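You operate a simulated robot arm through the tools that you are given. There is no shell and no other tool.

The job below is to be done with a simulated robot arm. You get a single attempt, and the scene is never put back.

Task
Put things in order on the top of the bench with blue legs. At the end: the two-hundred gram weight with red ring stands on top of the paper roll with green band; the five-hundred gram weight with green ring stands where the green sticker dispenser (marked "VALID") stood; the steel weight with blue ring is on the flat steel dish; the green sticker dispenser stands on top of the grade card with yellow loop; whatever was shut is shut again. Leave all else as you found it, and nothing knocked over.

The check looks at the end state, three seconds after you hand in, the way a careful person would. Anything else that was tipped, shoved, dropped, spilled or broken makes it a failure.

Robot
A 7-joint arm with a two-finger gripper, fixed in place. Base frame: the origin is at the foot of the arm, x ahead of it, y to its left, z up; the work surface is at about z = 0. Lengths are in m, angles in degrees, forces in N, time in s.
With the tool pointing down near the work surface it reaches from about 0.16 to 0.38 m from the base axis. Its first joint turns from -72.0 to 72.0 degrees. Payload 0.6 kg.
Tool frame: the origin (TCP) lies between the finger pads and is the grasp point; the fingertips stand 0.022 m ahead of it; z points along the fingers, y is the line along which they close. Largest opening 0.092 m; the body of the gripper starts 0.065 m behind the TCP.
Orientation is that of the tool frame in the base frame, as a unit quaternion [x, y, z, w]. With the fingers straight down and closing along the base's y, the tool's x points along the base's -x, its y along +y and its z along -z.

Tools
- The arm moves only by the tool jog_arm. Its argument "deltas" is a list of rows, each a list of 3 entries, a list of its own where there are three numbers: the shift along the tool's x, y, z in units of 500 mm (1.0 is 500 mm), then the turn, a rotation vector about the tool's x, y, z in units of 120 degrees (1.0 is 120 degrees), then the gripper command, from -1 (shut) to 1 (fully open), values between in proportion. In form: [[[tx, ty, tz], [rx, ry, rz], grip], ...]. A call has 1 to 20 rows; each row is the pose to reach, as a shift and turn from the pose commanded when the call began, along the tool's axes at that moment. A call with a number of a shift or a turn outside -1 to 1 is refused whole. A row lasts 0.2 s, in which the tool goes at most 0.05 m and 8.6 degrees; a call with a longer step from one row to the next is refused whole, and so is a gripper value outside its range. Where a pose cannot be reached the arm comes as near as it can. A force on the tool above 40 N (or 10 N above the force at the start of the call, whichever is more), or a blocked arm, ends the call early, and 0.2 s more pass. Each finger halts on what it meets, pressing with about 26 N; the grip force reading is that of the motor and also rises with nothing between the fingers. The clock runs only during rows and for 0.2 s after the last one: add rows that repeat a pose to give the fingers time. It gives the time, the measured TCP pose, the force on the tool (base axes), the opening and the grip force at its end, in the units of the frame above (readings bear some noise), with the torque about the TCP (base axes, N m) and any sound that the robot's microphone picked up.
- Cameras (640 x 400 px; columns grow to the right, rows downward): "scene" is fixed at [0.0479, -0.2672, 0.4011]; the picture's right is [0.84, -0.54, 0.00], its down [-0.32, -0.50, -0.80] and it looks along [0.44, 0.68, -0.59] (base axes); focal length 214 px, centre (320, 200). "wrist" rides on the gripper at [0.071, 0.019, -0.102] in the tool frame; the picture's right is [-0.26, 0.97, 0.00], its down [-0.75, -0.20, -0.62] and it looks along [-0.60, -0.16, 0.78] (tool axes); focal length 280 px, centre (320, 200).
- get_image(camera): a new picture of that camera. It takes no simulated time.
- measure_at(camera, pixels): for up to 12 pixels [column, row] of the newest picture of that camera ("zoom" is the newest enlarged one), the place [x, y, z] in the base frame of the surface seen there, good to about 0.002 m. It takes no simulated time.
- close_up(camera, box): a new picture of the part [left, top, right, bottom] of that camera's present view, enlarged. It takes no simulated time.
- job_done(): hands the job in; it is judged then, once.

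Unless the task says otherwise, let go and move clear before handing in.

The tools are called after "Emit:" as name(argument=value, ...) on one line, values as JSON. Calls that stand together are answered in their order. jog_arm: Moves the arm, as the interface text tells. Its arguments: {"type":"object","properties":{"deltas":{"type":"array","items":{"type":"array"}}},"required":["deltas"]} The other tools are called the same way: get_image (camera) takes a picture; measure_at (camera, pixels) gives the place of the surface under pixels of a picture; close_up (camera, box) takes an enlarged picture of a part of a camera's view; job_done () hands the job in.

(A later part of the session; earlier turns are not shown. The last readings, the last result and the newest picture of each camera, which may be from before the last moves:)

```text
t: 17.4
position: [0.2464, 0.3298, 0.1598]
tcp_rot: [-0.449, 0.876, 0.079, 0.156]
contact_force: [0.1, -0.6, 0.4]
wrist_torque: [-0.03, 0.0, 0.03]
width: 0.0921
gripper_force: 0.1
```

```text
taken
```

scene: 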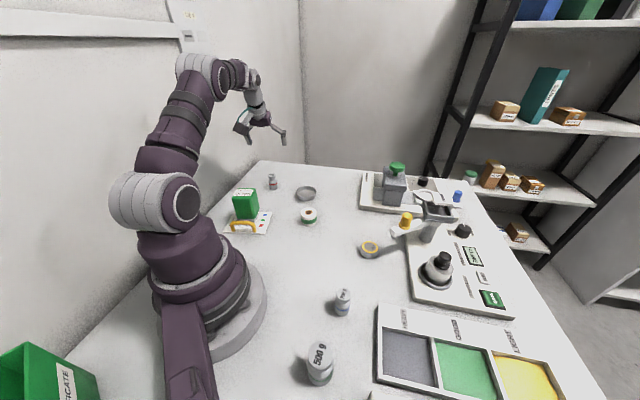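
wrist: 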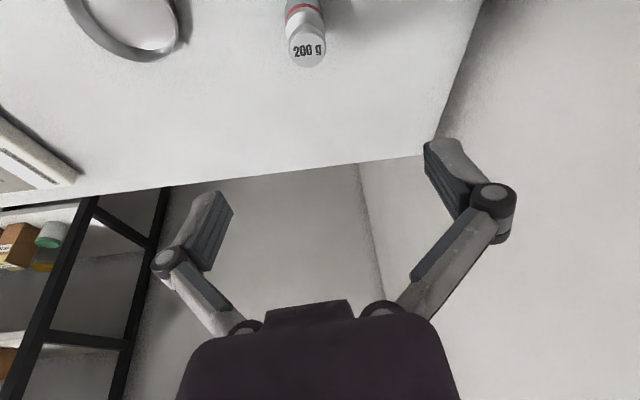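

The pose was reached with the 20° tilt. I'll refine the red weight's centre from this nearer view (knob top at wrist (307,45)).

Emit:
close_up(camera="wrist", box=[270, 0, 350, 70])

Emit:
measure_at(camera="zoom", pixels=[[300, 270], [200, 270], [400, 270], [300, 210], [300, 330], [250, 90], [400, 90], [320, 90], [220, 90], [350, 300], [250, 300], [320, 30]])

```text
5.71 times, centred on (310, 35) of wrist
```

zoom: 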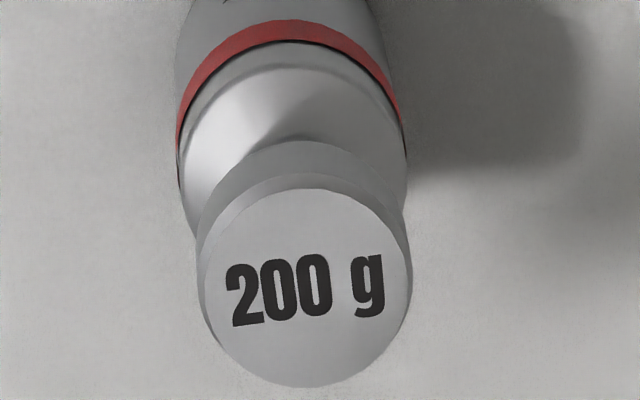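

```text
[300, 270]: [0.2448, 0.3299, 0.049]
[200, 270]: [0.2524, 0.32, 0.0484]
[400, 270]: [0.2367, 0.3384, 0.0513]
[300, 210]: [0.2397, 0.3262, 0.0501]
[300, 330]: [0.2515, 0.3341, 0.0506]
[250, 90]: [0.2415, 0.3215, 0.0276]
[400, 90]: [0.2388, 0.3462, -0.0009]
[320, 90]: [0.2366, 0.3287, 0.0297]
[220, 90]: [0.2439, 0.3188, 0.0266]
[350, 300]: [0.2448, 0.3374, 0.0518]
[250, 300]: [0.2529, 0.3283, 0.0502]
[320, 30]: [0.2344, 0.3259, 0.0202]
```

The red weight's centre refines to (0.246, 0.3313). I'll descend vertically at the tilted attitude to z=0.06 with the fingers straddling the weight, and check that the arm really follows at this radius.

Emit:
jog_arm(deltas=[[[0.01, 0.0002, 0.028], [0, 0, 0], 1], [[0.024, 0.0004, 0.067], [0, 0, 0], 1], [[0.038, 0.0006, 0.106], [0, 0, 0], 1], [[0.05, 0.0008, 0.1395], [0, 0, 0], 1], [[0.061, 0.0008, 0.17], [0, 0, 0], 1], [[0.0675, 0.0008, 0.1883], [0, 0, 0], 1], [[0.0675, 0.0008, 0.1883], [0, 0, 0], 1]])

Emit:
close_up(camera="scene", box=[210, 130, 330, 230])

Emit:
get_image(camera="wrist")

```text
t: 19.0
position: [0.2464, 0.3313, 0.0596]
tcp_rot: [-0.449, 0.876, 0.079, 0.156]
contact_force: [-0.6, 0.0, 0.5]
wrist_torque: [-0.02, -0.02, -0.02]
width: 0.0921
gripper_force: 0.1
```

```text
4.00 times, centred on (270, 180) of scene
```

zoom: 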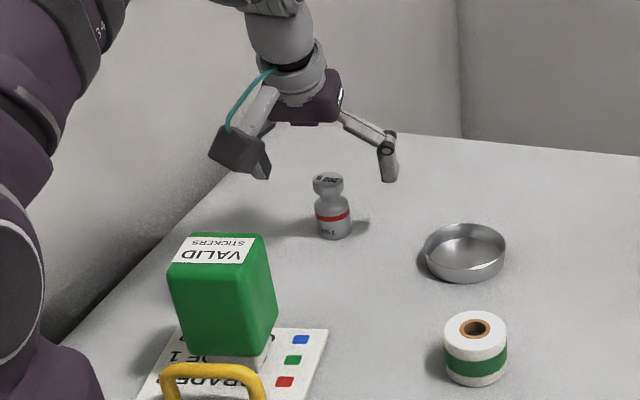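

```text
taken
```

wrist: 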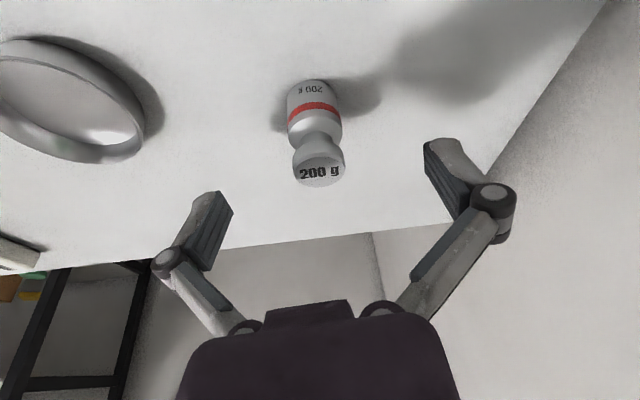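

The arm follows well (0.246, 0.331, 0.060). The wrist camera housing at zoom (240,155) is near the dispenser, so I'll measure its clearance before going the last 2 cm.

Emit:
measure_at(camera="zoom", pixels=[[240, 165], [262, 175], [215, 150], [255, 178], [230, 130], [268, 165], [215, 240], [265, 245], [185, 240], [330, 180]])

```text
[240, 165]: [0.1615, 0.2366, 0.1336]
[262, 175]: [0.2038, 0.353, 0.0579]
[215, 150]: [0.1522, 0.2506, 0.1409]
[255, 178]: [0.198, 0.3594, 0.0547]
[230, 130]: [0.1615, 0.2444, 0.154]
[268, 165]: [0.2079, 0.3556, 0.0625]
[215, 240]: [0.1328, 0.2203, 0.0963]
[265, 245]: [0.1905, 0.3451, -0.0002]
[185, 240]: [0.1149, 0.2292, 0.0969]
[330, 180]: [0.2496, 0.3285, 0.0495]
```

The camera's underside will still be about 1.3 cm above the dispenser's top at the grasp. I'll descend the last 2 cm and close on the red weight.

Emit:
jog_arm(deltas=[[[0.005, 0, 0.0137], [0, 0, 0], 1], [[0.01, 0, 0.0275], [0, 0, 0], 1], [[0.0137, 0, 0.0376], [0, 0, 0], 1], [[0.0137, 0, 0.0376], [0, 0, 0], 0.6], [[0.0137, 0, 0.0376], [0, 0, 0], 0.2], [[0.0137, 0, 0.0376], [0, 0, 0], -0.2], [[0.0137, 0, 0.0376], [0, 0, 0], -0.6], [[0.0137, 0, 0.0376], [0, 0, 0], -1], [[0.0137, 0, 0.0376], [0, 0, 0], -1], [[0.0137, 0, 0.0376], [0, 0, 0], -1]])

Emit:
close_up(camera="scene", box=[210, 130, 330, 230])

Emit:
get_image(camera="wrist")

```text
t: 21.2
position: [0.2474, 0.3308, 0.0403]
tcp_rot: [-0.448, 0.877, 0.078, 0.156]
contact_force: [0.6, -0.6, 1.1]
wrist_torque: [-0.04, -0.01, -0.02]
width: 0.0273
gripper_force: 26.2
```

```text
4.00 times, centred on (270, 180) of scene
```

zoom: 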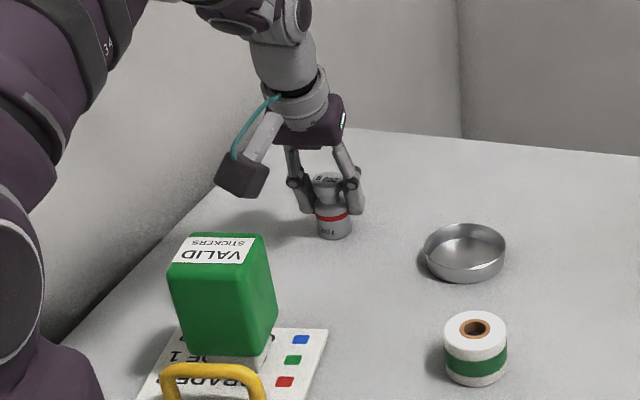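

```text
taken
```

wrist: 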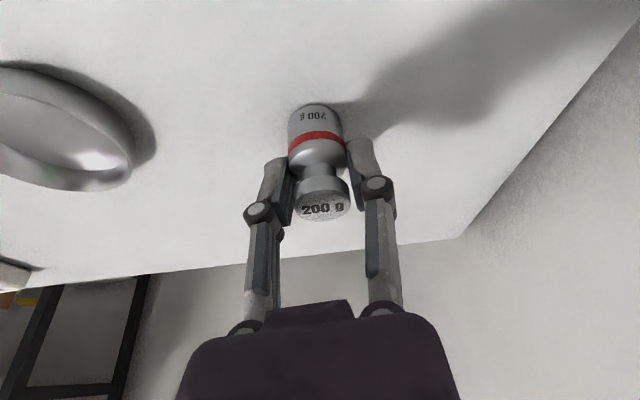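

The red weight is gripped (opening 0.0273 m, 26 N) and still upright. I'll lift it vertically by 0.08 m and check its attitude.

Emit:
jog_arm(deltas=[[[-0.0034, 0, -0.0094], [0, 0, 0], -1], [[-0.0103, 0, -0.0282], [0, 0, 0], -1], [[-0.0205, 0, -0.0564], [0, 0, 0], -1], [[-0.0342, 0, -0.094], [0, 0, 0], -1], [[-0.0479, 0, -0.1315], [0, 0, 0], -1], [[-0.0547, 0, -0.1504], [0, 0, 0], -1], [[-0.0547, 0, -0.1504], [0, 0, 0], -1]])

Emit:
close_up(camera="scene", box=[210, 100, 330, 220])

Emit:
get_image(camera="wrist")

```text
t: 22.8
position: [0.2483, 0.3314, 0.1207]
tcp_rot: [-0.448, 0.877, 0.078, 0.156]
contact_force: [0.2, 0.1, -1.9]
wrist_torque: [0.05, 0.0, 0.0]
width: 0.027
gripper_force: 26.0
```

```text
3.33 times, centred on (270, 160) of scene
```

zoom: 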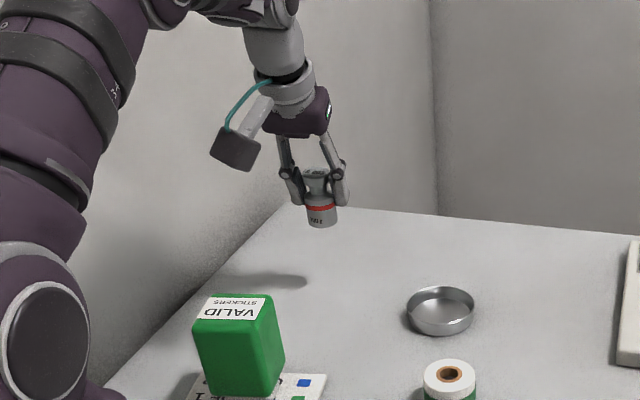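

```text
taken
```

wrist: 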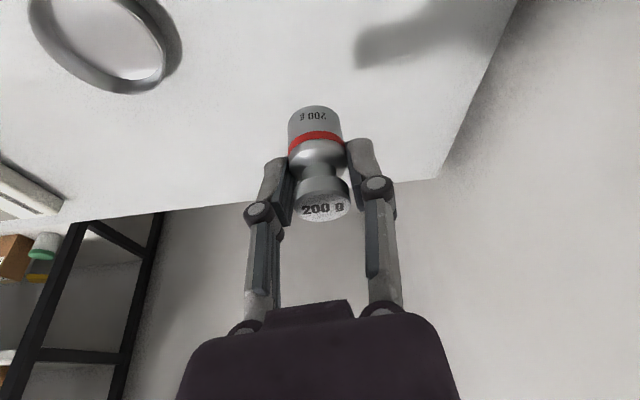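

The weight hangs unchanged relative to the fingers and force reads about −1.9 N. I'll measure the knob in the grip so I know its exact offset from the tool point.

Emit:
close_up(camera="wrist", box=[270, 90, 370, 230])

Emit:
measure_at(camera="zoom", pixels=[[325, 330], [250, 315], [390, 320], [325, 350], [320, 60], [240, 100], [390, 100], [320, 130], [260, 130], [370, 130]])

```text
2.86 times, centred on (320, 160) of wrist
```

zoom: 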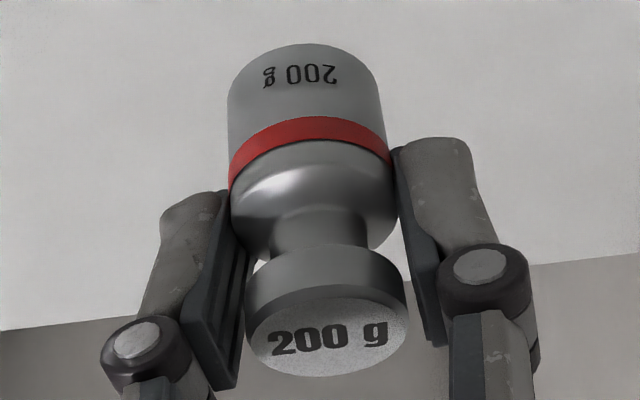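

```text
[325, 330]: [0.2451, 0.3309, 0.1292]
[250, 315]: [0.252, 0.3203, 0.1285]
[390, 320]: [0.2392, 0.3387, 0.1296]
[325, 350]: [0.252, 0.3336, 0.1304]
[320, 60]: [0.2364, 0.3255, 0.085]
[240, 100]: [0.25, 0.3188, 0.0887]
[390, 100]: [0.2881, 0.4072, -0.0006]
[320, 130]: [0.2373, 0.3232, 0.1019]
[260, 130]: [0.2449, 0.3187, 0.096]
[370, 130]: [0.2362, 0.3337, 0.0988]
```

The knob's centre is at about (0.246, 0.331), matching the commanded tool point, and the weight is upright. I'll now carry it to above the roll, turning about the vertical so the tilt stays the same.

Emit:
jog_arm(deltas=[[[0.0152, -0.0136, -0.006], [0.0042, 0, 0.0116], -1], [[0.0455, -0.0409, -0.0182], [0.0127, 0, 0.0349], -1], [[0.0758, -0.0682, -0.0303], [0.0212, 0, 0.0582], -1], [[0.1061, -0.0954, -0.0424], [0.0296, 0, 0.0814], -1], [[0.1364, -0.1227, -0.0545], [0.0381, 0, 0.1047], -1], [[0.1668, -0.1499, -0.0666], [0.0466, 0, 0.1279], -1], [[0.1971, -0.1772, -0.0787], [0.0551, 0, 0.1512], -1], [[0.2274, -0.2045, -0.0908], [0.0635, 0, 0.1745], -1], [[0.2577, -0.2317, -0.1029], [0.072, 0, 0.1977], -1], [[0.288, -0.259, -0.115], [0.0805, 0, 0.221], -1], [[0.3032, -0.2726, -0.121], [0.0847, 0, 0.2326], -1], [[0.3032, -0.2726, -0.121], [0.0847, 0, 0.2326], -1]])

Emit:
get_image(camera="scene")

Emit:
get_image(camera="wrist")

```text
t: 25.4
position: [0.2613, 0.1184, 0.1251]
tcp_rot: [-0.209, 0.962, 0.037, 0.171]
contact_force: [0.1, -0.5, -1.7]
wrist_torque: [-0.01, 0.0, -0.03]
width: 0.0271
gripper_force: 26.5
```

```text
taken
```

scene: 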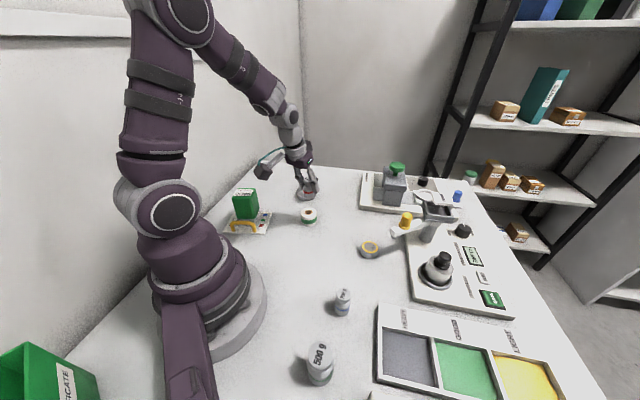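

```text
taken
```

wrist: 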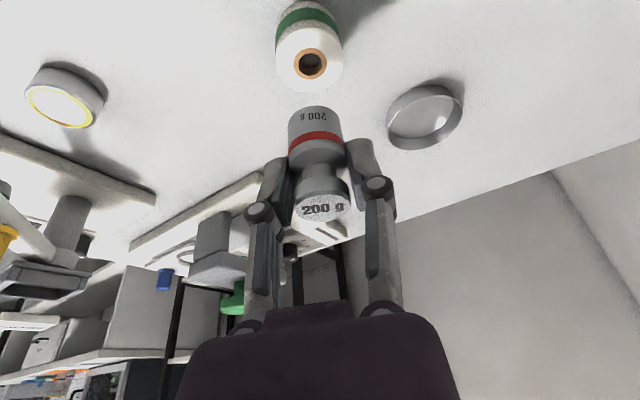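

The weight is above the roll area. I'll re-measure the roll's top at wrist (310,60) from here.

Emit:
close_up(camera="wrist", box=[260, 0, 360, 100])

Emit:
measure_at(camera="zoom", pixels=[[280, 185], [150, 215], [405, 215], [290, 360], [210, 260], [345, 260], [280, 310], [220, 150], [340, 150], [220, 330], [350, 330], [280, 30]])

```text
4.00 times, centred on (310, 50) of wrist
```

zoom: 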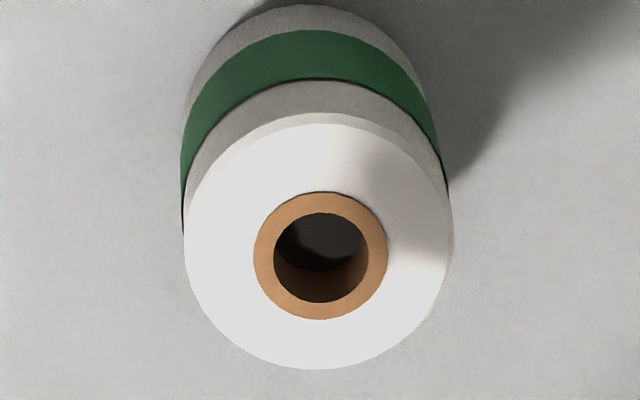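

```text
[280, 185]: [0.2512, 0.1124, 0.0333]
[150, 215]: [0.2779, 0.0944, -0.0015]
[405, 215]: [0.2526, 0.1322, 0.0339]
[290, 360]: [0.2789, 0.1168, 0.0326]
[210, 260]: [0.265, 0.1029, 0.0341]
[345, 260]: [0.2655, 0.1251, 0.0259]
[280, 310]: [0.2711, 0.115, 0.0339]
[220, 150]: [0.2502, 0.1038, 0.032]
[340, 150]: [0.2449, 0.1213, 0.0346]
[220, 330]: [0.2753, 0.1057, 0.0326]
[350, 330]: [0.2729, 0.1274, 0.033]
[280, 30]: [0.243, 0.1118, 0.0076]
```

Emit:
measure_at(camera="zoom", pixels=[[190, 240], [446, 240], [320, 130], [320, 362], [258, 255], [384, 255], [320, 196], [320, 315]])

```text
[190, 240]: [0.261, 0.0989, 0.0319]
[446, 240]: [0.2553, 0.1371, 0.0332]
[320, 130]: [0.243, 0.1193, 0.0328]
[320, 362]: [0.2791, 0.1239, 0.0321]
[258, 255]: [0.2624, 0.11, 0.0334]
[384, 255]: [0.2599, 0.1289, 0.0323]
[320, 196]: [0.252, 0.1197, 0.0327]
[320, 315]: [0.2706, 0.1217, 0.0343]
```

The roll centre is (0.2613, 0.1197), within 0.5 mm of the held weight. I'll lower to about 4 mm above the roll's top.

Emit:
jog_arm(deltas=[[[0.0064, 0.0006, 0.0177], [0, 0, 0], -1], [[0.0161, 0.0006, 0.0442], [0, 0, 0], -1], [[0.0258, 0.0006, 0.0706], [0, 0, 0], -1], [[0.0322, 0.0006, 0.0883], [0, 0, 0], -1], [[0.0322, 0.0006, 0.0883], [0, 0, 0], -1]])

Emit:
close_up(camera="scene", box=[260, 160, 360, 240])

Emit:
close_up(camera="wrist", box=[250, 20, 390, 230])

```text
t: 26.6
position: [0.2624, 0.1184, 0.0788]
tcp_rot: [-0.209, 0.962, 0.037, 0.17]
contact_force: [0.0, 0.5, -1.9]
wrist_torque: [-0.01, 0.04, 0.04]
width: 0.027
gripper_force: 26.0
```

```text
5.00 times, centred on (310, 200) of scene
```

zoom: 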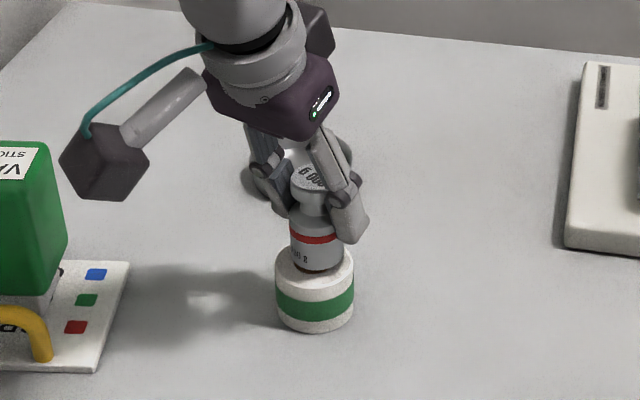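

```text
1.90 times, centred on (320, 125) of wrist
```

zoom: 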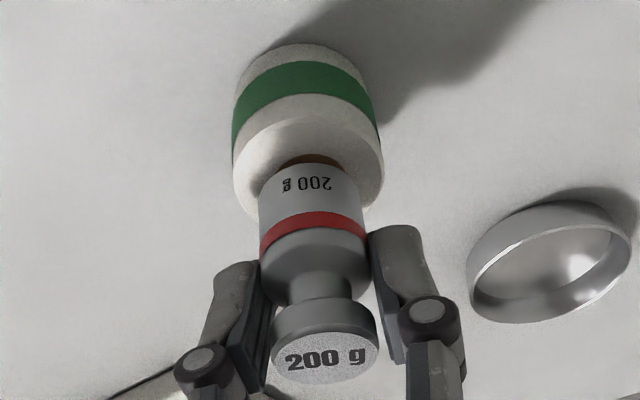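

The weight is centred over the roll with a small gap. I'll lower in 1 mm steps up to 4 mm and watch the force.

Emit:
jog_arm(deltas=[[[0.0007, 0, 0.0019], [0, 0, 0], -1], [[0.0014, 0, 0.0038], [0, 0, 0], -1], [[0.0021, 0, 0.0056], [0, 0, 0], -1], [[0.0027, 0, 0.0075], [0, 0, 0], -1], [[0.0027, 0, 0.0075], [0, 0, 0], -1]])

```text
t: 27.8
position: [0.2615, 0.1199, 0.0734]
tcp_rot: [-0.209, 0.962, 0.037, 0.17]
contact_force: [-2.3, -2.4, 18.0]
wrist_torque: [-0.12, 0.12, 0.05]
width: 0.027
gripper_force: 26.1
```

Contact is firm at 18 N, so the weight is down on the roll. I'll back off about 0.8 mm to relieve the press before opening.

Emit:
jog_arm(deltas=[[[-0.0005, 0, -0.0015], [0, 0, 0], -1], [[-0.0005, 0, -0.0015], [0, 0, 0], -1]])

```text
t: 28.4
position: [0.2617, 0.1184, 0.0733]
tcp_rot: [-0.209, 0.962, 0.037, 0.169]
contact_force: [0.1, 0.7, -0.3]
wrist_torque: [0.05, -0.02, 0.03]
width: 0.027
gripper_force: 26.1
```

The force is now about zero with the weight resting on the roll. I'll open the fingers without moving the arm.

Emit:
jog_arm(deltas=[[[0, 0, 0], [0, 0, 0], -0.3], [[0, 0, 0], [0, 0, 0], -0.1], [[0, 0, 0], [0, 0, 0], 0.2], [[0, 0, 0], [0, 0, 0], 0.6], [[0, 0, 0], [0, 0, 0], 1], [[0, 0, 0], [0, 0, 0], 1]])

Emit:
close_up(camera="scene", box=[260, 160, 360, 240])

Emit:
close_up(camera="wrist", box=[250, 20, 390, 230])

```text
t: 29.8
position: [0.2623, 0.119, 0.0745]
tcp_rot: [-0.209, 0.962, 0.036, 0.17]
contact_force: [-0.3, -0.9, -0.5]
wrist_torque: [-0.04, 0.01, -0.01]
width: 0.0918
gripper_force: 0.0
```

```text
5.00 times, centred on (310, 200) of scene
```

zoom: 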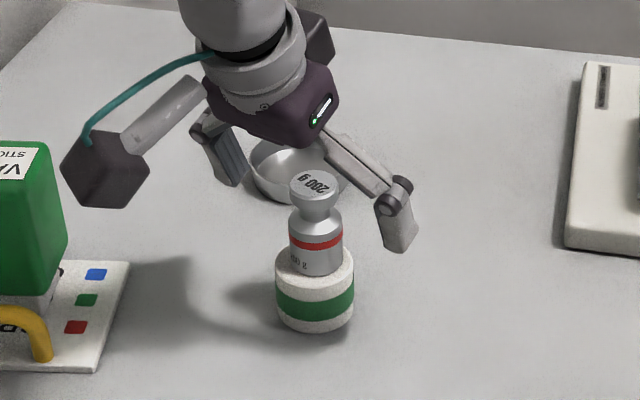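

```text
1.90 times, centred on (320, 125) of wrist
```

zoom: 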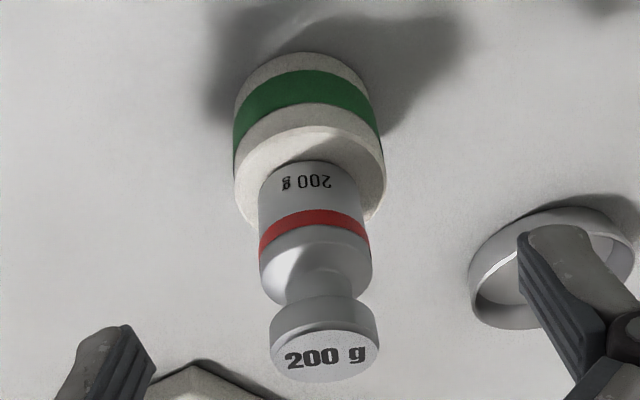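

The red weight stands centred on the roll and the fingers are clear of it. I'll rise straight up to z≈0.2.

Emit:
jog_arm(deltas=[[[-0.0034, 0, -0.0094], [0, 0, 0], 1], [[-0.0137, 0, -0.0376], [0, 0, 0], 1], [[-0.0274, 0, -0.0752], [0, 0, 0], 1], [[-0.0445, 0, -0.1222], [0, 0, 0], 1], [[-0.0616, 0, -0.1692], [0, 0, 0], 1], [[-0.0787, 0, -0.2162], [0, 0, 0], 1], [[-0.0856, 0, -0.2353], [0, 0, 0], 1], [[-0.0856, 0, -0.2353], [0, 0, 0], 1]])

Emit:
get_image(camera="scene")

Emit:
get_image(camera="wrist")

```text
t: 31.6
position: [0.2614, 0.12, 0.1998]
tcp_rot: [-0.209, 0.962, 0.037, 0.17]
contact_force: [-0.9, -0.3, 0.8]
wrist_torque: [0.01, 0.0, -0.01]
width: 0.092
gripper_force: 0.0
```

```text
taken
```

scene: 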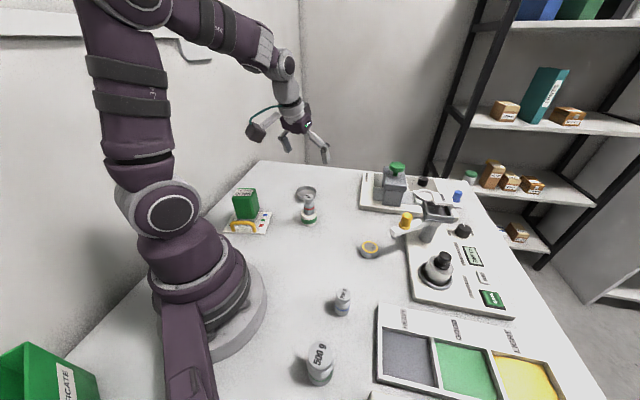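

```text
taken
```

wrist: 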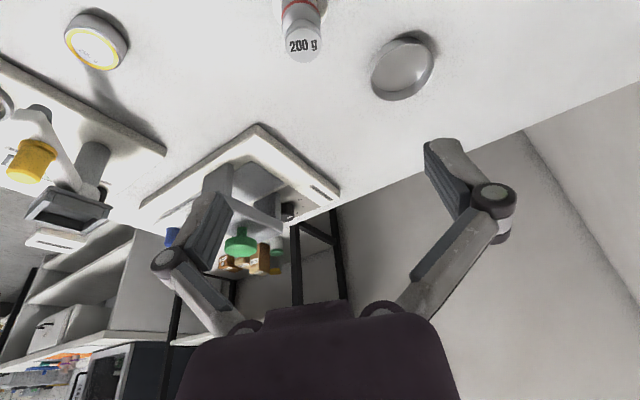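

The red weight remains steady on the roll. Next is the blue-ring weight; I'll reduce the tilt from 20° to 12°, which suits both its near position and the far dish.

Emit:
jog_arm(deltas=[[[0, 0, 0], [0, 0.0333, 0], 1], [[0, 0, 0], [0, 0.0667, 0], 1], [[0, 0, 0], [0, 0.0667, 0], 1]])

```text
t: 32.4
position: [0.2614, 0.1193, 0.1993]
tcp_rot: [-0.211, 0.972, 0.023, 0.102]
contact_force: [0.8, 0.0, 0.2]
wrist_torque: [-0.01, 0.01, 0.03]
width: 0.0921
gripper_force: 0.1
```

The tilt is now 12° at (0.261, 0.119, 0.199). I'll swing over to above the blue-ring weight at (0.1895, −0.122, 0.16).

Emit:
jog_arm(deltas=[[[0.0284, -0.0317, 0.0008], [0.0083, 0, 0.0389], 1], [[0.0568, -0.0633, 0.0016], [0.0166, 0, 0.0779], 1], [[0.0852, -0.095, 0.0024], [0.0248, 0, 0.1168], 1], [[0.1136, -0.1266, 0.0031], [0.0331, 0, 0.1557], 1], [[0.142, -0.1583, 0.0039], [0.0414, 0, 0.1946], 1], [[0.1704, -0.1899, 0.0047], [0.0497, 0, 0.2336], 1], [[0.1988, -0.2216, 0.0055], [0.0579, 0, 0.2725], 1], [[0.2272, -0.2532, 0.0063], [0.0662, 0, 0.3114], 1], [[0.2556, -0.2849, 0.0071], [0.0745, 0, 0.3503], 1], [[0.284, -0.3165, 0.0078], [0.0828, 0, 0.3893], 1], [[0.3124, -0.3482, 0.0086], [0.091, 0, 0.4282], 1], [[0.3408, -0.3798, 0.0094], [0.0993, 0, 0.4671], 1], [[0.3408, -0.3798, 0.0094], [0.0993, 0, 0.4671], 1]])

Emit:
get_image(camera="scene")

Emit:
get_image(camera="wrist")

```text
t: 35.2
position: [0.1895, -0.1236, 0.1596]
tcp_rot: [0.282, 0.954, -0.03, 0.101]
contact_force: [-0.3, 0.1, 0.2]
wrist_torque: [-0.01, -0.02, 0.0]
width: 0.092
gripper_force: 0.0
```

```text
taken
```

scene: 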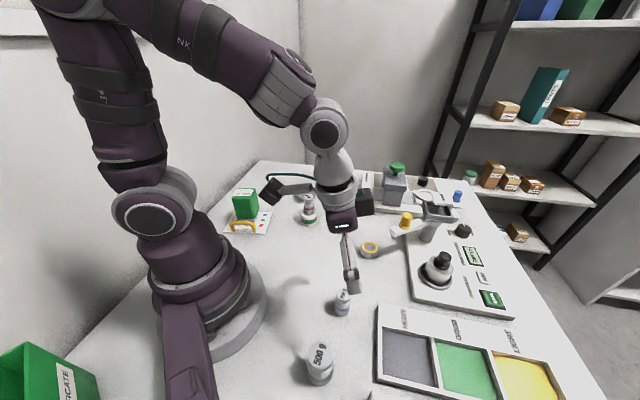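

```text
taken
```

wrist: 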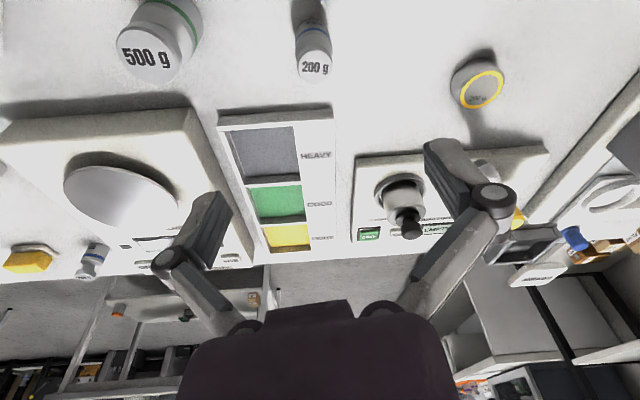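

The blue 200 g weight shows at wrist (314,55), but I also see another small weight-like object at (92,262) and a yellow one at (30,260). I'll enlarge those to be sure I take the right "blue ring" weight.

Emit:
close_up(camera="wrist", box=[0, 220, 160, 320])

Emit:
measure_at(camera="zoom", pixels=[[370, 165], [350, 205], [110, 165], [385, 120], [350, 180], [250, 230]])

Emit:
close_up(camera="wrist", box=[270, 0, 370, 90])

```text
4.00 times, centred on (80, 270) of wrist
```

zoom: 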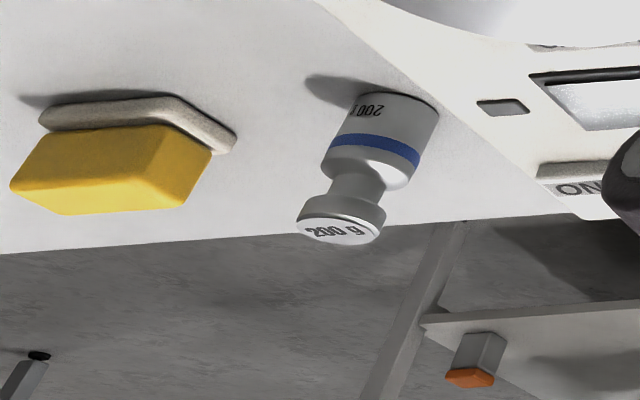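

```text
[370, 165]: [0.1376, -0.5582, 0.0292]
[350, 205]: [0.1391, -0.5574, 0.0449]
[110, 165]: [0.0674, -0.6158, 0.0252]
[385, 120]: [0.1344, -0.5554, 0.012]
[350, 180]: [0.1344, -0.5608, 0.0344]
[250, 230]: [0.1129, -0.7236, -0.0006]
```

```text
4.44 times, centred on (320, 45) of wrist
```

zoom: 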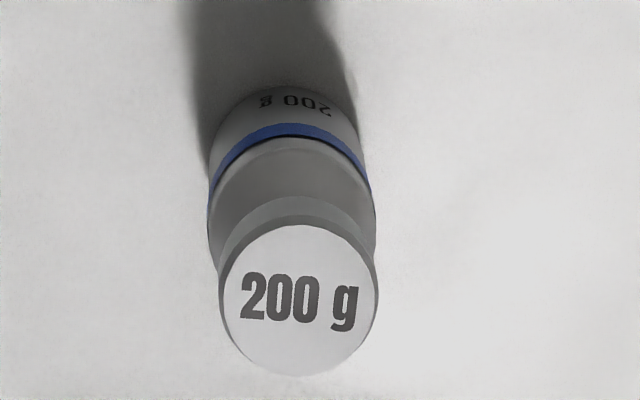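

There is a second blue-ring 200 g weight far off at (0.137, −0.557), well outside the arm's reach, so the one under the gripper is the one meant. I'll refine its centre from the current zoom (knob top centre ≈(300,300)).

Emit:
measure_at(camera="zoom", pixels=[[300, 300], [230, 300], [370, 300], [300, 235], [300, 368], [250, 250], [350, 250], [250, 350], [350, 350], [290, 150], [220, 190], [365, 190]])

```text
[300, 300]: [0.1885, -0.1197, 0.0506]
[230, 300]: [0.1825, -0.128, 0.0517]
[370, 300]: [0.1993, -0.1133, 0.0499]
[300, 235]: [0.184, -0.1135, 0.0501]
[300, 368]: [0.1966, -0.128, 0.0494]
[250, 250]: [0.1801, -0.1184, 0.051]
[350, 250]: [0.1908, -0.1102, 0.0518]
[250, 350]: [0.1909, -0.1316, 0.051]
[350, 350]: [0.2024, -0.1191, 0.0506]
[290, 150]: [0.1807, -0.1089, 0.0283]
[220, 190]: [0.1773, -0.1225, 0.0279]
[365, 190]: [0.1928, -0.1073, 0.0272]
```

The blue weight's centre is about (0.190, −0.121). I'll descend at the 12° tilt to z=0.040 with the fingers open and check before closing.

Emit:
jog_arm(deltas=[[[0.0075, 0.0022, 0.0352], [0, 0, 0], 1], [[0.0175, 0.0022, 0.0821], [0, 0, 0], 1], [[0.0275, 0.0022, 0.1291], [0, 0, 0], 1], [[0.0376, 0.0022, 0.176], [0, 0, 0], 1], [[0.0451, 0.0022, 0.2112], [0, 0, 0], 1], [[0.0501, 0.0022, 0.2347], [0, 0, 0], 1], [[0.0501, 0.0022, 0.2347], [0, 0, 0], 1]])

Emit:
get_image(camera="wrist")

Emit:
get_image(camera="scene")

```text
t: 36.8
position: [0.1895, -0.1237, 0.0391]
tcp_rot: [0.281, 0.954, -0.029, 0.102]
contact_force: [0.1, -0.4, -0.1]
wrist_torque: [-0.01, 0.03, -0.03]
width: 0.0921
gripper_force: 0.1
```

```text
taken
```

wrist: 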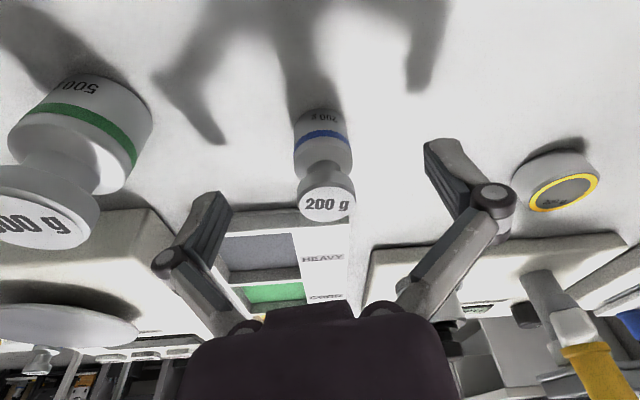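

```text
taken
```

scene: 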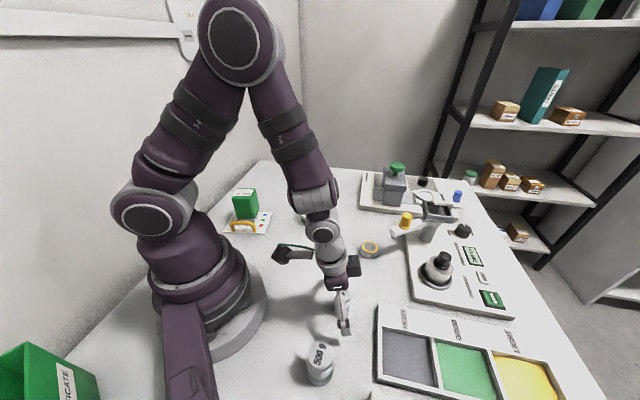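

The fingers straddle the blue weight; the knob at (327,204) sits about 2.4 mm to tool +y of centre, agreeing with the measured pose. I'll shift by that much and then close.

Emit:
jog_arm(deltas=[[[0, 0.0048, 0], [0, 0, 0], 1], [[0, 0.0048, 0], [0, 0, 0], 0.6], [[0, 0.0048, 0], [0, 0, 0], 0.2], [[0, 0.0048, 0], [0, 0, 0], -0.2], [[0, 0.0048, 0], [0, 0, 0], -0.6], [[0, 0.0048, 0], [0, 0, 0], -1], [[0, 0.0048, 0], [0, 0, 0], -1], [[0, 0.0048, 0], [0, 0, 0], -1]])

Emit:
get_image(camera="wrist")

```text
t: 38.6
position: [0.1924, -0.1194, 0.0394]
tcp_rot: [0.281, 0.954, -0.03, 0.101]
contact_force: [-2.5, -0.4, 4.7]
wrist_torque: [0.03, 0.03, -0.01]
width: 0.0272
gripper_force: 26.4
```

```text
taken
```

wrist: 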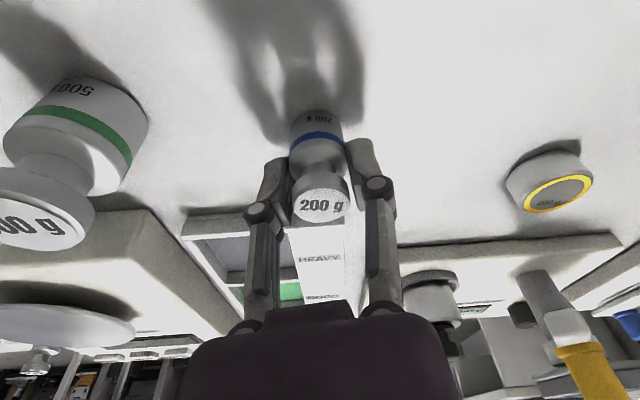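

The blue weight is gripped (opening 0.0272 m), centred at wrist (321,205). I'll lift it vertically by 0.1 m.

Emit:
jog_arm(deltas=[[[-0.002, 0, -0.0098], [0, 0, 0], -1], [[-0.0062, 0, -0.0293], [0, 0, 0], -1], [[-0.0125, 0, -0.0587], [0, 0, 0], -1], [[-0.0229, 0, -0.1076], [0, 0, 0], -1], [[-0.0333, 0, -0.1565], [0, 0, 0], -1], [[-0.0416, 0, -0.1956], [0, 0, 0], -1], [[-0.0416, 0, -0.1956], [0, 0, 0], -1]])

Emit:
get_image(camera="wrist")

Emit:
get_image(camera="scene")

```text
t: 40.2
position: [0.1918, -0.1189, 0.1399]
tcp_rot: [0.281, 0.954, -0.03, 0.101]
contact_force: [0.1, 0.8, -2.2]
wrist_torque: [-0.02, -0.01, -0.01]
width: 0.0273
gripper_force: 25.4
```

```text
taken
```

wrist: 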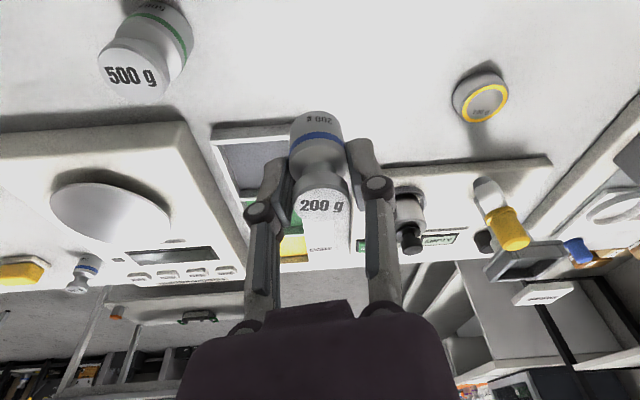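

```text
taken
```

scene: 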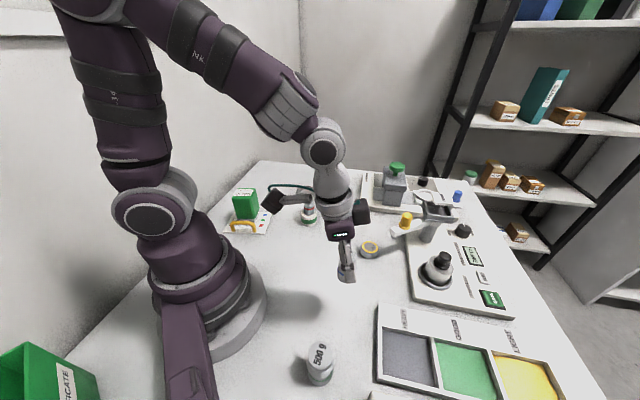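

The blue weight is held upright. I'll carry it over to above the dish at z=0.17 (well above the red weight on the roll), turning about the vertical.

Emit:
jog_arm(deltas=[[[0.0048, 0.0228, -0.012], [-0.0037, 0, -0.0176], -1], [[0.0145, 0.0683, -0.025], [-0.0112, 0, -0.0529], -1], [[0.0241, 0.1139, -0.038], [-0.0187, 0, -0.0881], -1], [[0.0338, 0.1594, -0.05], [-0.0262, 0, -0.1234], -1], [[0.0434, 0.205, -0.06], [-0.0337, 0, -0.1586], -1], [[0.0531, 0.2505, -0.07], [-0.0412, 0, -0.1939], -1], [[0.0627, 0.2961, -0.08], [-0.0487, 0, -0.2291], -1], [[0.0724, 0.3416, -0.088], [-0.0562, 0, -0.2644], -1], [[0.082, 0.3872, -0.0942], [-0.0637, 0, -0.2996], -1], [[0.0917, 0.4327, -0.0942], [-0.0712, 0, -0.3349], -1], [[0.1013, 0.4783, -0.0942], [-0.0787, 0, -0.3701], -1], [[0.111, 0.5238, -0.0942], [-0.0862, 0, -0.4054], -1], [[0.1206, 0.5694, -0.0942], [-0.0937, 0, -0.4406], -1], [[0.1303, 0.6149, -0.0942], [-0.1012, 0, -0.4759], -1], [[0.1399, 0.6605, -0.0942], [-0.1087, 0, -0.5111], -1], [[0.1496, 0.706, -0.0942], [-0.1162, 0, -0.5464], -1], [[0.1544, 0.7288, -0.0942], [-0.1199, 0, -0.564], -1], [[0.1544, 0.7288, -0.0942], [-0.1199, 0, -0.564], -1]])

Emit:
get_image(camera="scene")

Emit:
get_image(camera="wrist")

```text
t: 44.0
position: [0.3169, 0.2341, 0.1691]
tcp_rot: [-0.311, 0.945, 0.032, 0.1]
contact_force: [-0.6, 0.5, -3.0]
wrist_torque: [-0.01, -0.03, 0.01]
width: 0.0273
gripper_force: 25.7
```

```text
taken
```

scene: 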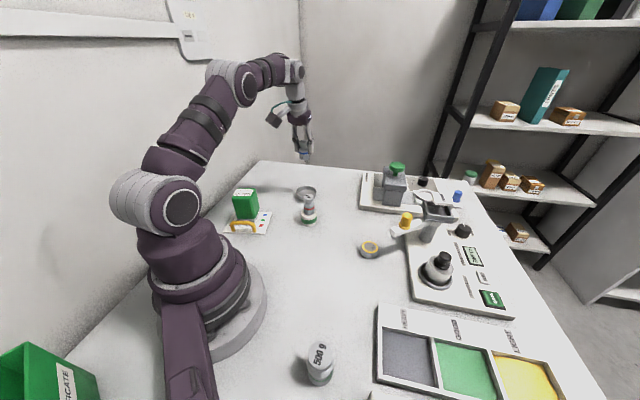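

```text
taken
```

wrist: 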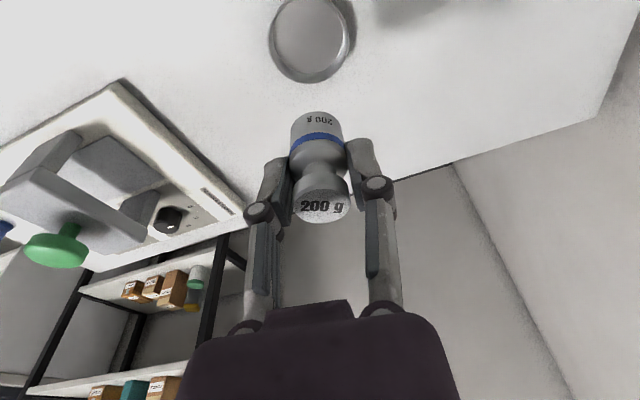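

The weight hangs above the dish (wrist (309,38)). I'll re-measure the dish rim and the held weight from this view.

Emit:
close_up(camera="wrist", box=[255, 0, 375, 110])

Emit:
measure_at(camera="zoom", pixels=[[290, 130], [170, 130], [175, 200], [280, 295], [420, 180], [430, 130], [200, 240], [380, 260], [230, 60], [350, 60], [290, 200], [250, 150]])

```text
3.64 times, centred on (315, 55) of wrist
```

zoom: 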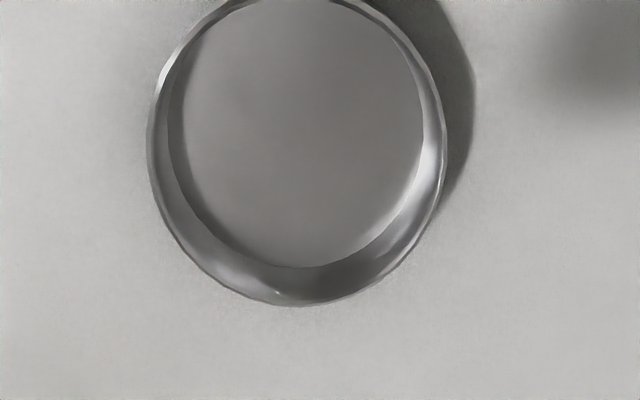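

```text
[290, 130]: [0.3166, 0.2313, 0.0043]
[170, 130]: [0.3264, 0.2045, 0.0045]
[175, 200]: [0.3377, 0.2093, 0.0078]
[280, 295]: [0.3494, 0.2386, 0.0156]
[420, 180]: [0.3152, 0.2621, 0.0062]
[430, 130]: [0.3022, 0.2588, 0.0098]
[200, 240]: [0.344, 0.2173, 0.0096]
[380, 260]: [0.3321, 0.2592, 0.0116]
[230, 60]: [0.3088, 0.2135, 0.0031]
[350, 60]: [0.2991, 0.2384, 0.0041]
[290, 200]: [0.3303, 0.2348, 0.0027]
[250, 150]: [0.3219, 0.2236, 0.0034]
```

The dish floor is at z≈0.0035 and centred as planned. I'll lower to about 7 mm above it.

Emit:
jog_arm(deltas=[[[0.0075, 0, 0.0352], [0, 0, 0], -1], [[0.0175, 0, 0.0822], [0, 0, 0], -1], [[0.0275, 0, 0.1292], [0, 0, 0], -1], [[0.0374, 0, 0.1761], [0, 0, 0], -1], [[0.0457, 0, 0.2152], [0, 0, 0], -1], [[0.0499, 0, 0.2348], [0, 0, 0], -1], [[0.0499, 0, 0.2348], [0, 0, 0], -1]])

Emit:
close_up(camera="scene", box=[250, 140, 370, 230])

Emit:
close_up(camera="wrist", box=[230, 20, 400, 230])

```text
t: 45.6
position: [0.3169, 0.2335, 0.0496]
tcp_rot: [-0.31, 0.945, 0.032, 0.101]
contact_force: [1.1, -0.4, -1.7]
wrist_torque: [0.01, 0.0, -0.02]
width: 0.0273
gripper_force: 25.9
```

```text
4.44 times, centred on (310, 185) of scene
```

zoom: 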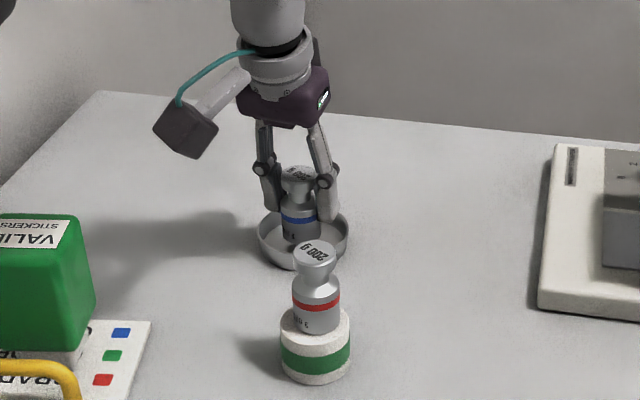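

```text
1.90 times, centred on (315, 125) of wrist
```

zoom: 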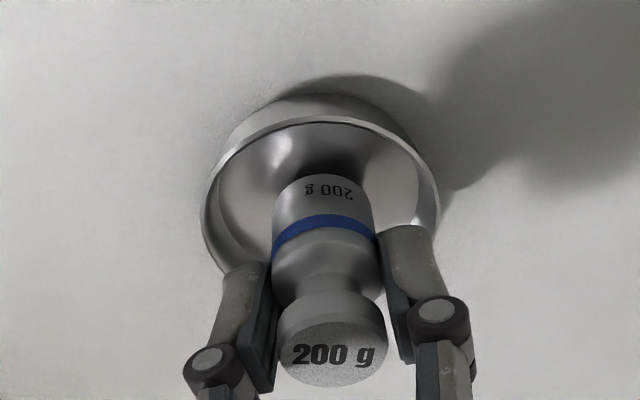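

The weight is inside the dish's rim with a few millimetres to go. I'll lower in 1 mm steps by 5 mm and read the force.

Emit:
jog_arm(deltas=[[[0.0004, 0, 0.002], [0, 0, 0], -1], [[0.0008, 0, 0.0039], [0, 0, 0], -1], [[0.0013, 0, 0.0059], [0, 0, 0], -1], [[0.0017, 0, 0.0078], [0, 0, 0], -1], [[0.0021, 0, 0.0098], [0, 0, 0], -1], [[0.0021, 0, 0.0098], [0, 0, 0], -1]])

```text
t: 47.0
position: [0.3196, 0.2332, 0.0449]
tcp_rot: [-0.311, 0.945, 0.033, 0.1]
contact_force: [0.1, 0.5, -2.2]
wrist_torque: [0.01, 0.02, -0.03]
width: 0.0273
gripper_force: 25.6
```

The force is still just the weight (−2.2 N), so no contact yet at z=0.045. I'll go on in 0.5 mm steps for another 1.5 mm.

Emit:
jog_arm(deltas=[[[0.0002, 0, 0.001], [0, 0, 0], -1], [[0.0004, 0, 0.002], [0, 0, 0], -1], [[0.0006, 0, 0.003], [0, 0, 0], -1], [[0.0006, 0, 0.003], [0, 0, 0], -1]])

```text
t: 48.0
position: [0.3175, 0.2339, 0.0443]
tcp_rot: [-0.31, 0.945, 0.032, 0.101]
contact_force: [0.4, 0.2, -2.9]
wrist_torque: [-0.01, 0.01, 0.01]
width: 0.0273
gripper_force: 25.8
```

Still no contact at commanded z≈0.0435. I'll continue another 1.2 mm in small steps.

Emit:
jog_arm(deltas=[[[0.0002, 0, 0.0008], [0, 0, 0], -1], [[0.0003, 0, 0.0016], [0, 0, 0], -1], [[0.0005, 0, 0.0024], [0, 0, 0], -1], [[0.0005, 0, 0.0024], [0, 0, 0], -1]])

```text
t: 49.0
position: [0.3174, 0.2333, 0.0421]
tcp_rot: [-0.31, 0.945, 0.033, 0.102]
contact_force: [1.5, 0.6, 15.6]
wrist_torque: [0.03, -0.02, 0.0]
width: 0.0275
gripper_force: 25.6
```

Contact is now firm at 15.6 N. I'll back off 0.6 mm to relieve it.

Emit:
jog_arm(deltas=[[[-0.0002, 0, -0.0012], [0, 0, 0], -1], [[-0.0002, 0, -0.0012], [0, 0, 0], -1]])

```text
t: 49.6
position: [0.3162, 0.2327, 0.0427]
tcp_rot: [-0.31, 0.945, 0.032, 0.1]
contact_force: [1.3, 2.3, 10.4]
wrist_torque: [0.11, -0.03, 0.02]
width: 0.0272
gripper_force: 26.3
```

Still 10 N; another 0.7 mm up.

Emit:
jog_arm(deltas=[[[-0.0003, 0, -0.0014], [0, 0, 0], -1], [[-0.0003, 0, -0.0014], [0, 0, 0], -1]])

```text
t: 50.2
position: [0.3171, 0.232, 0.0435]
tcp_rot: [-0.311, 0.945, 0.032, 0.099]
contact_force: [-1.0, 0.6, 4.5]
wrist_torque: [0.0, 0.07, 0.02]
width: 0.0272
gripper_force: 25.5
```

The residual is a light 4.5 N. I'll ease up a touch more and open the fingers gradually; the tips at z≈0.022 stay above the 0.0155 rim.

Emit:
jog_arm(deltas=[[[-0.0001, 0, -0.0006], [0, 0, 0], -1], [[-0.0001, 0, -0.0006], [0, 0, 0], -0.3], [[-0.0001, 0, -0.0006], [0, 0, 0], -0.1], [[-0.0001, 0, -0.0006], [0, 0, 0], 0.2], [[-0.0001, 0, -0.0006], [0, 0, 0], 0.6], [[-0.0001, 0, -0.0006], [0, 0, 0], 1], [[-0.0001, 0, -0.0006], [0, 0, 0], 1]])

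Emit:
close_up(camera="scene", box=[250, 140, 370, 230])

Emit:
close_up(camera="wrist", box=[230, 20, 400, 230])

```text
t: 51.8
position: [0.3172, 0.2331, 0.0432]
tcp_rot: [-0.31, 0.945, 0.032, 0.1]
contact_force: [0.4, 0.6, 0.0]
wrist_torque: [-0.01, -0.01, 0.0]
width: 0.0922
gripper_force: 0.1
```

```text
4.44 times, centred on (310, 185) of scene
```

zoom: 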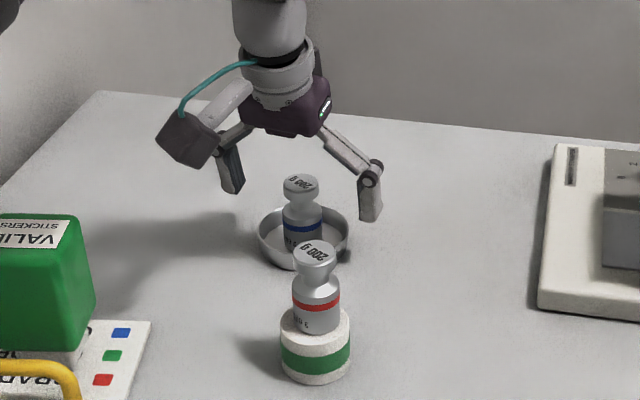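

```text
1.90 times, centred on (315, 125) of wrist
```

zoom: 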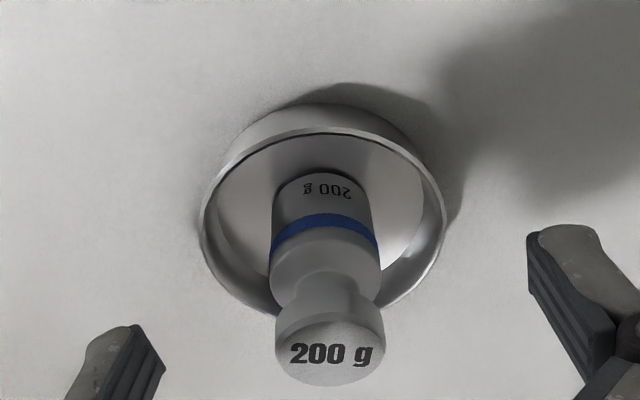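

The blue weight stands upright in the dish, fingers clear. I'll rise straight up to z≈0.2.

Emit:
jog_arm(deltas=[[[-0.002, 0, -0.0098], [0, 0, 0], 1], [[-0.0083, 0, -0.0391], [0, 0, 0], 1], [[-0.0187, 0, -0.088], [0, 0, 0], 1], [[-0.0312, 0, -0.1467], [0, 0, 0], 1], [[-0.0437, 0, -0.2054], [0, 0, 0], 1], [[-0.0561, 0, -0.2641], [0, 0, 0], 1], [[-0.0653, 0, -0.3071], [0, 0, 0], 1], [[-0.0653, 0, -0.3071], [0, 0, 0], 1]])

Emit:
get_image(camera="scene")

```text
t: 53.6
position: [0.3169, 0.2336, 0.2018]
tcp_rot: [-0.31, 0.945, 0.032, 0.101]
contact_force: [0.7, 0.8, -0.5]
wrist_torque: [-0.01, 0.0, 0.0]
width: 0.0919
gripper_force: 0.0
```

```text
taken
```

scene: 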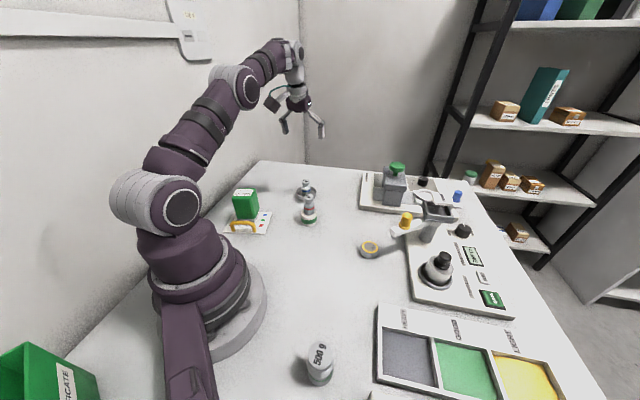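

All three placed items look right. Next I'll bring the tool back to vertical (undo the 12° tilt) before heading for the 500 g weight.

Emit:
jog_arm(deltas=[[[0, 0, 0], [0, 0.05, 0], 1], [[0, 0, 0], [0, 0.1, 0], 1], [[0, 0, 0], [0, 0.1, 0], 1]])

```text
t: 54.4
position: [0.2942, 0.2136, 0.1908]
tcp_rot: [-0.313, 0.95, 0.0, 0.001]
contact_force: [0.5, -0.4, -0.5]
wrist_torque: [0.02, 0.01, 0.02]
width: 0.0918
gripper_force: 0.1
out of reach, approached as far as the arm can: row 1, 2, 3
```

The vertical attitude isn't reachable out there, so the arm pulled in to (0.294, 0.214, 0.191), harmlessly. I'll move to a via point near (0.27, 0, 0.2) in the clear and check the pose reached.

Emit:
jog_arm(deltas=[[[0.0353, -0.032, 0], [0, 0, 0.0303], 1], [[0.0706, -0.064, 0], [0, 0, 0.0607], 1], [[0.1058, -0.0961, 0], [0, 0, 0.091], 1], [[0.1411, -0.1281, 0], [0, 0, 0.1213], 1], [[0.1764, -0.1601, 0], [0, 0, 0.1517], 1], [[0.2117, -0.1921, 0], [0, 0, 0.182], 1], [[0.247, -0.2241, 0], [0, 0, 0.2123], 1], [[0.2822, -0.2562, 0], [0, 0, 0.2426], 1], [[0.3175, -0.2882, 0], [0, 0, 0.273], 1], [[0.3528, -0.3202, 0], [0, 0, 0.3033], 1], [[0.3528, -0.3202, 0], [0, 0, 0.3033], 1]])

```text
t: 56.8
position: [0.2465, -0.0205, 0.1899]
tcp_rot: [0.001, 1.0, 0.0, 0.001]
contact_force: [0.4, 0.5, 0.0]
wrist_torque: [-0.02, 0.0, 0.02]
width: 0.0921
gripper_force: 0.0
```

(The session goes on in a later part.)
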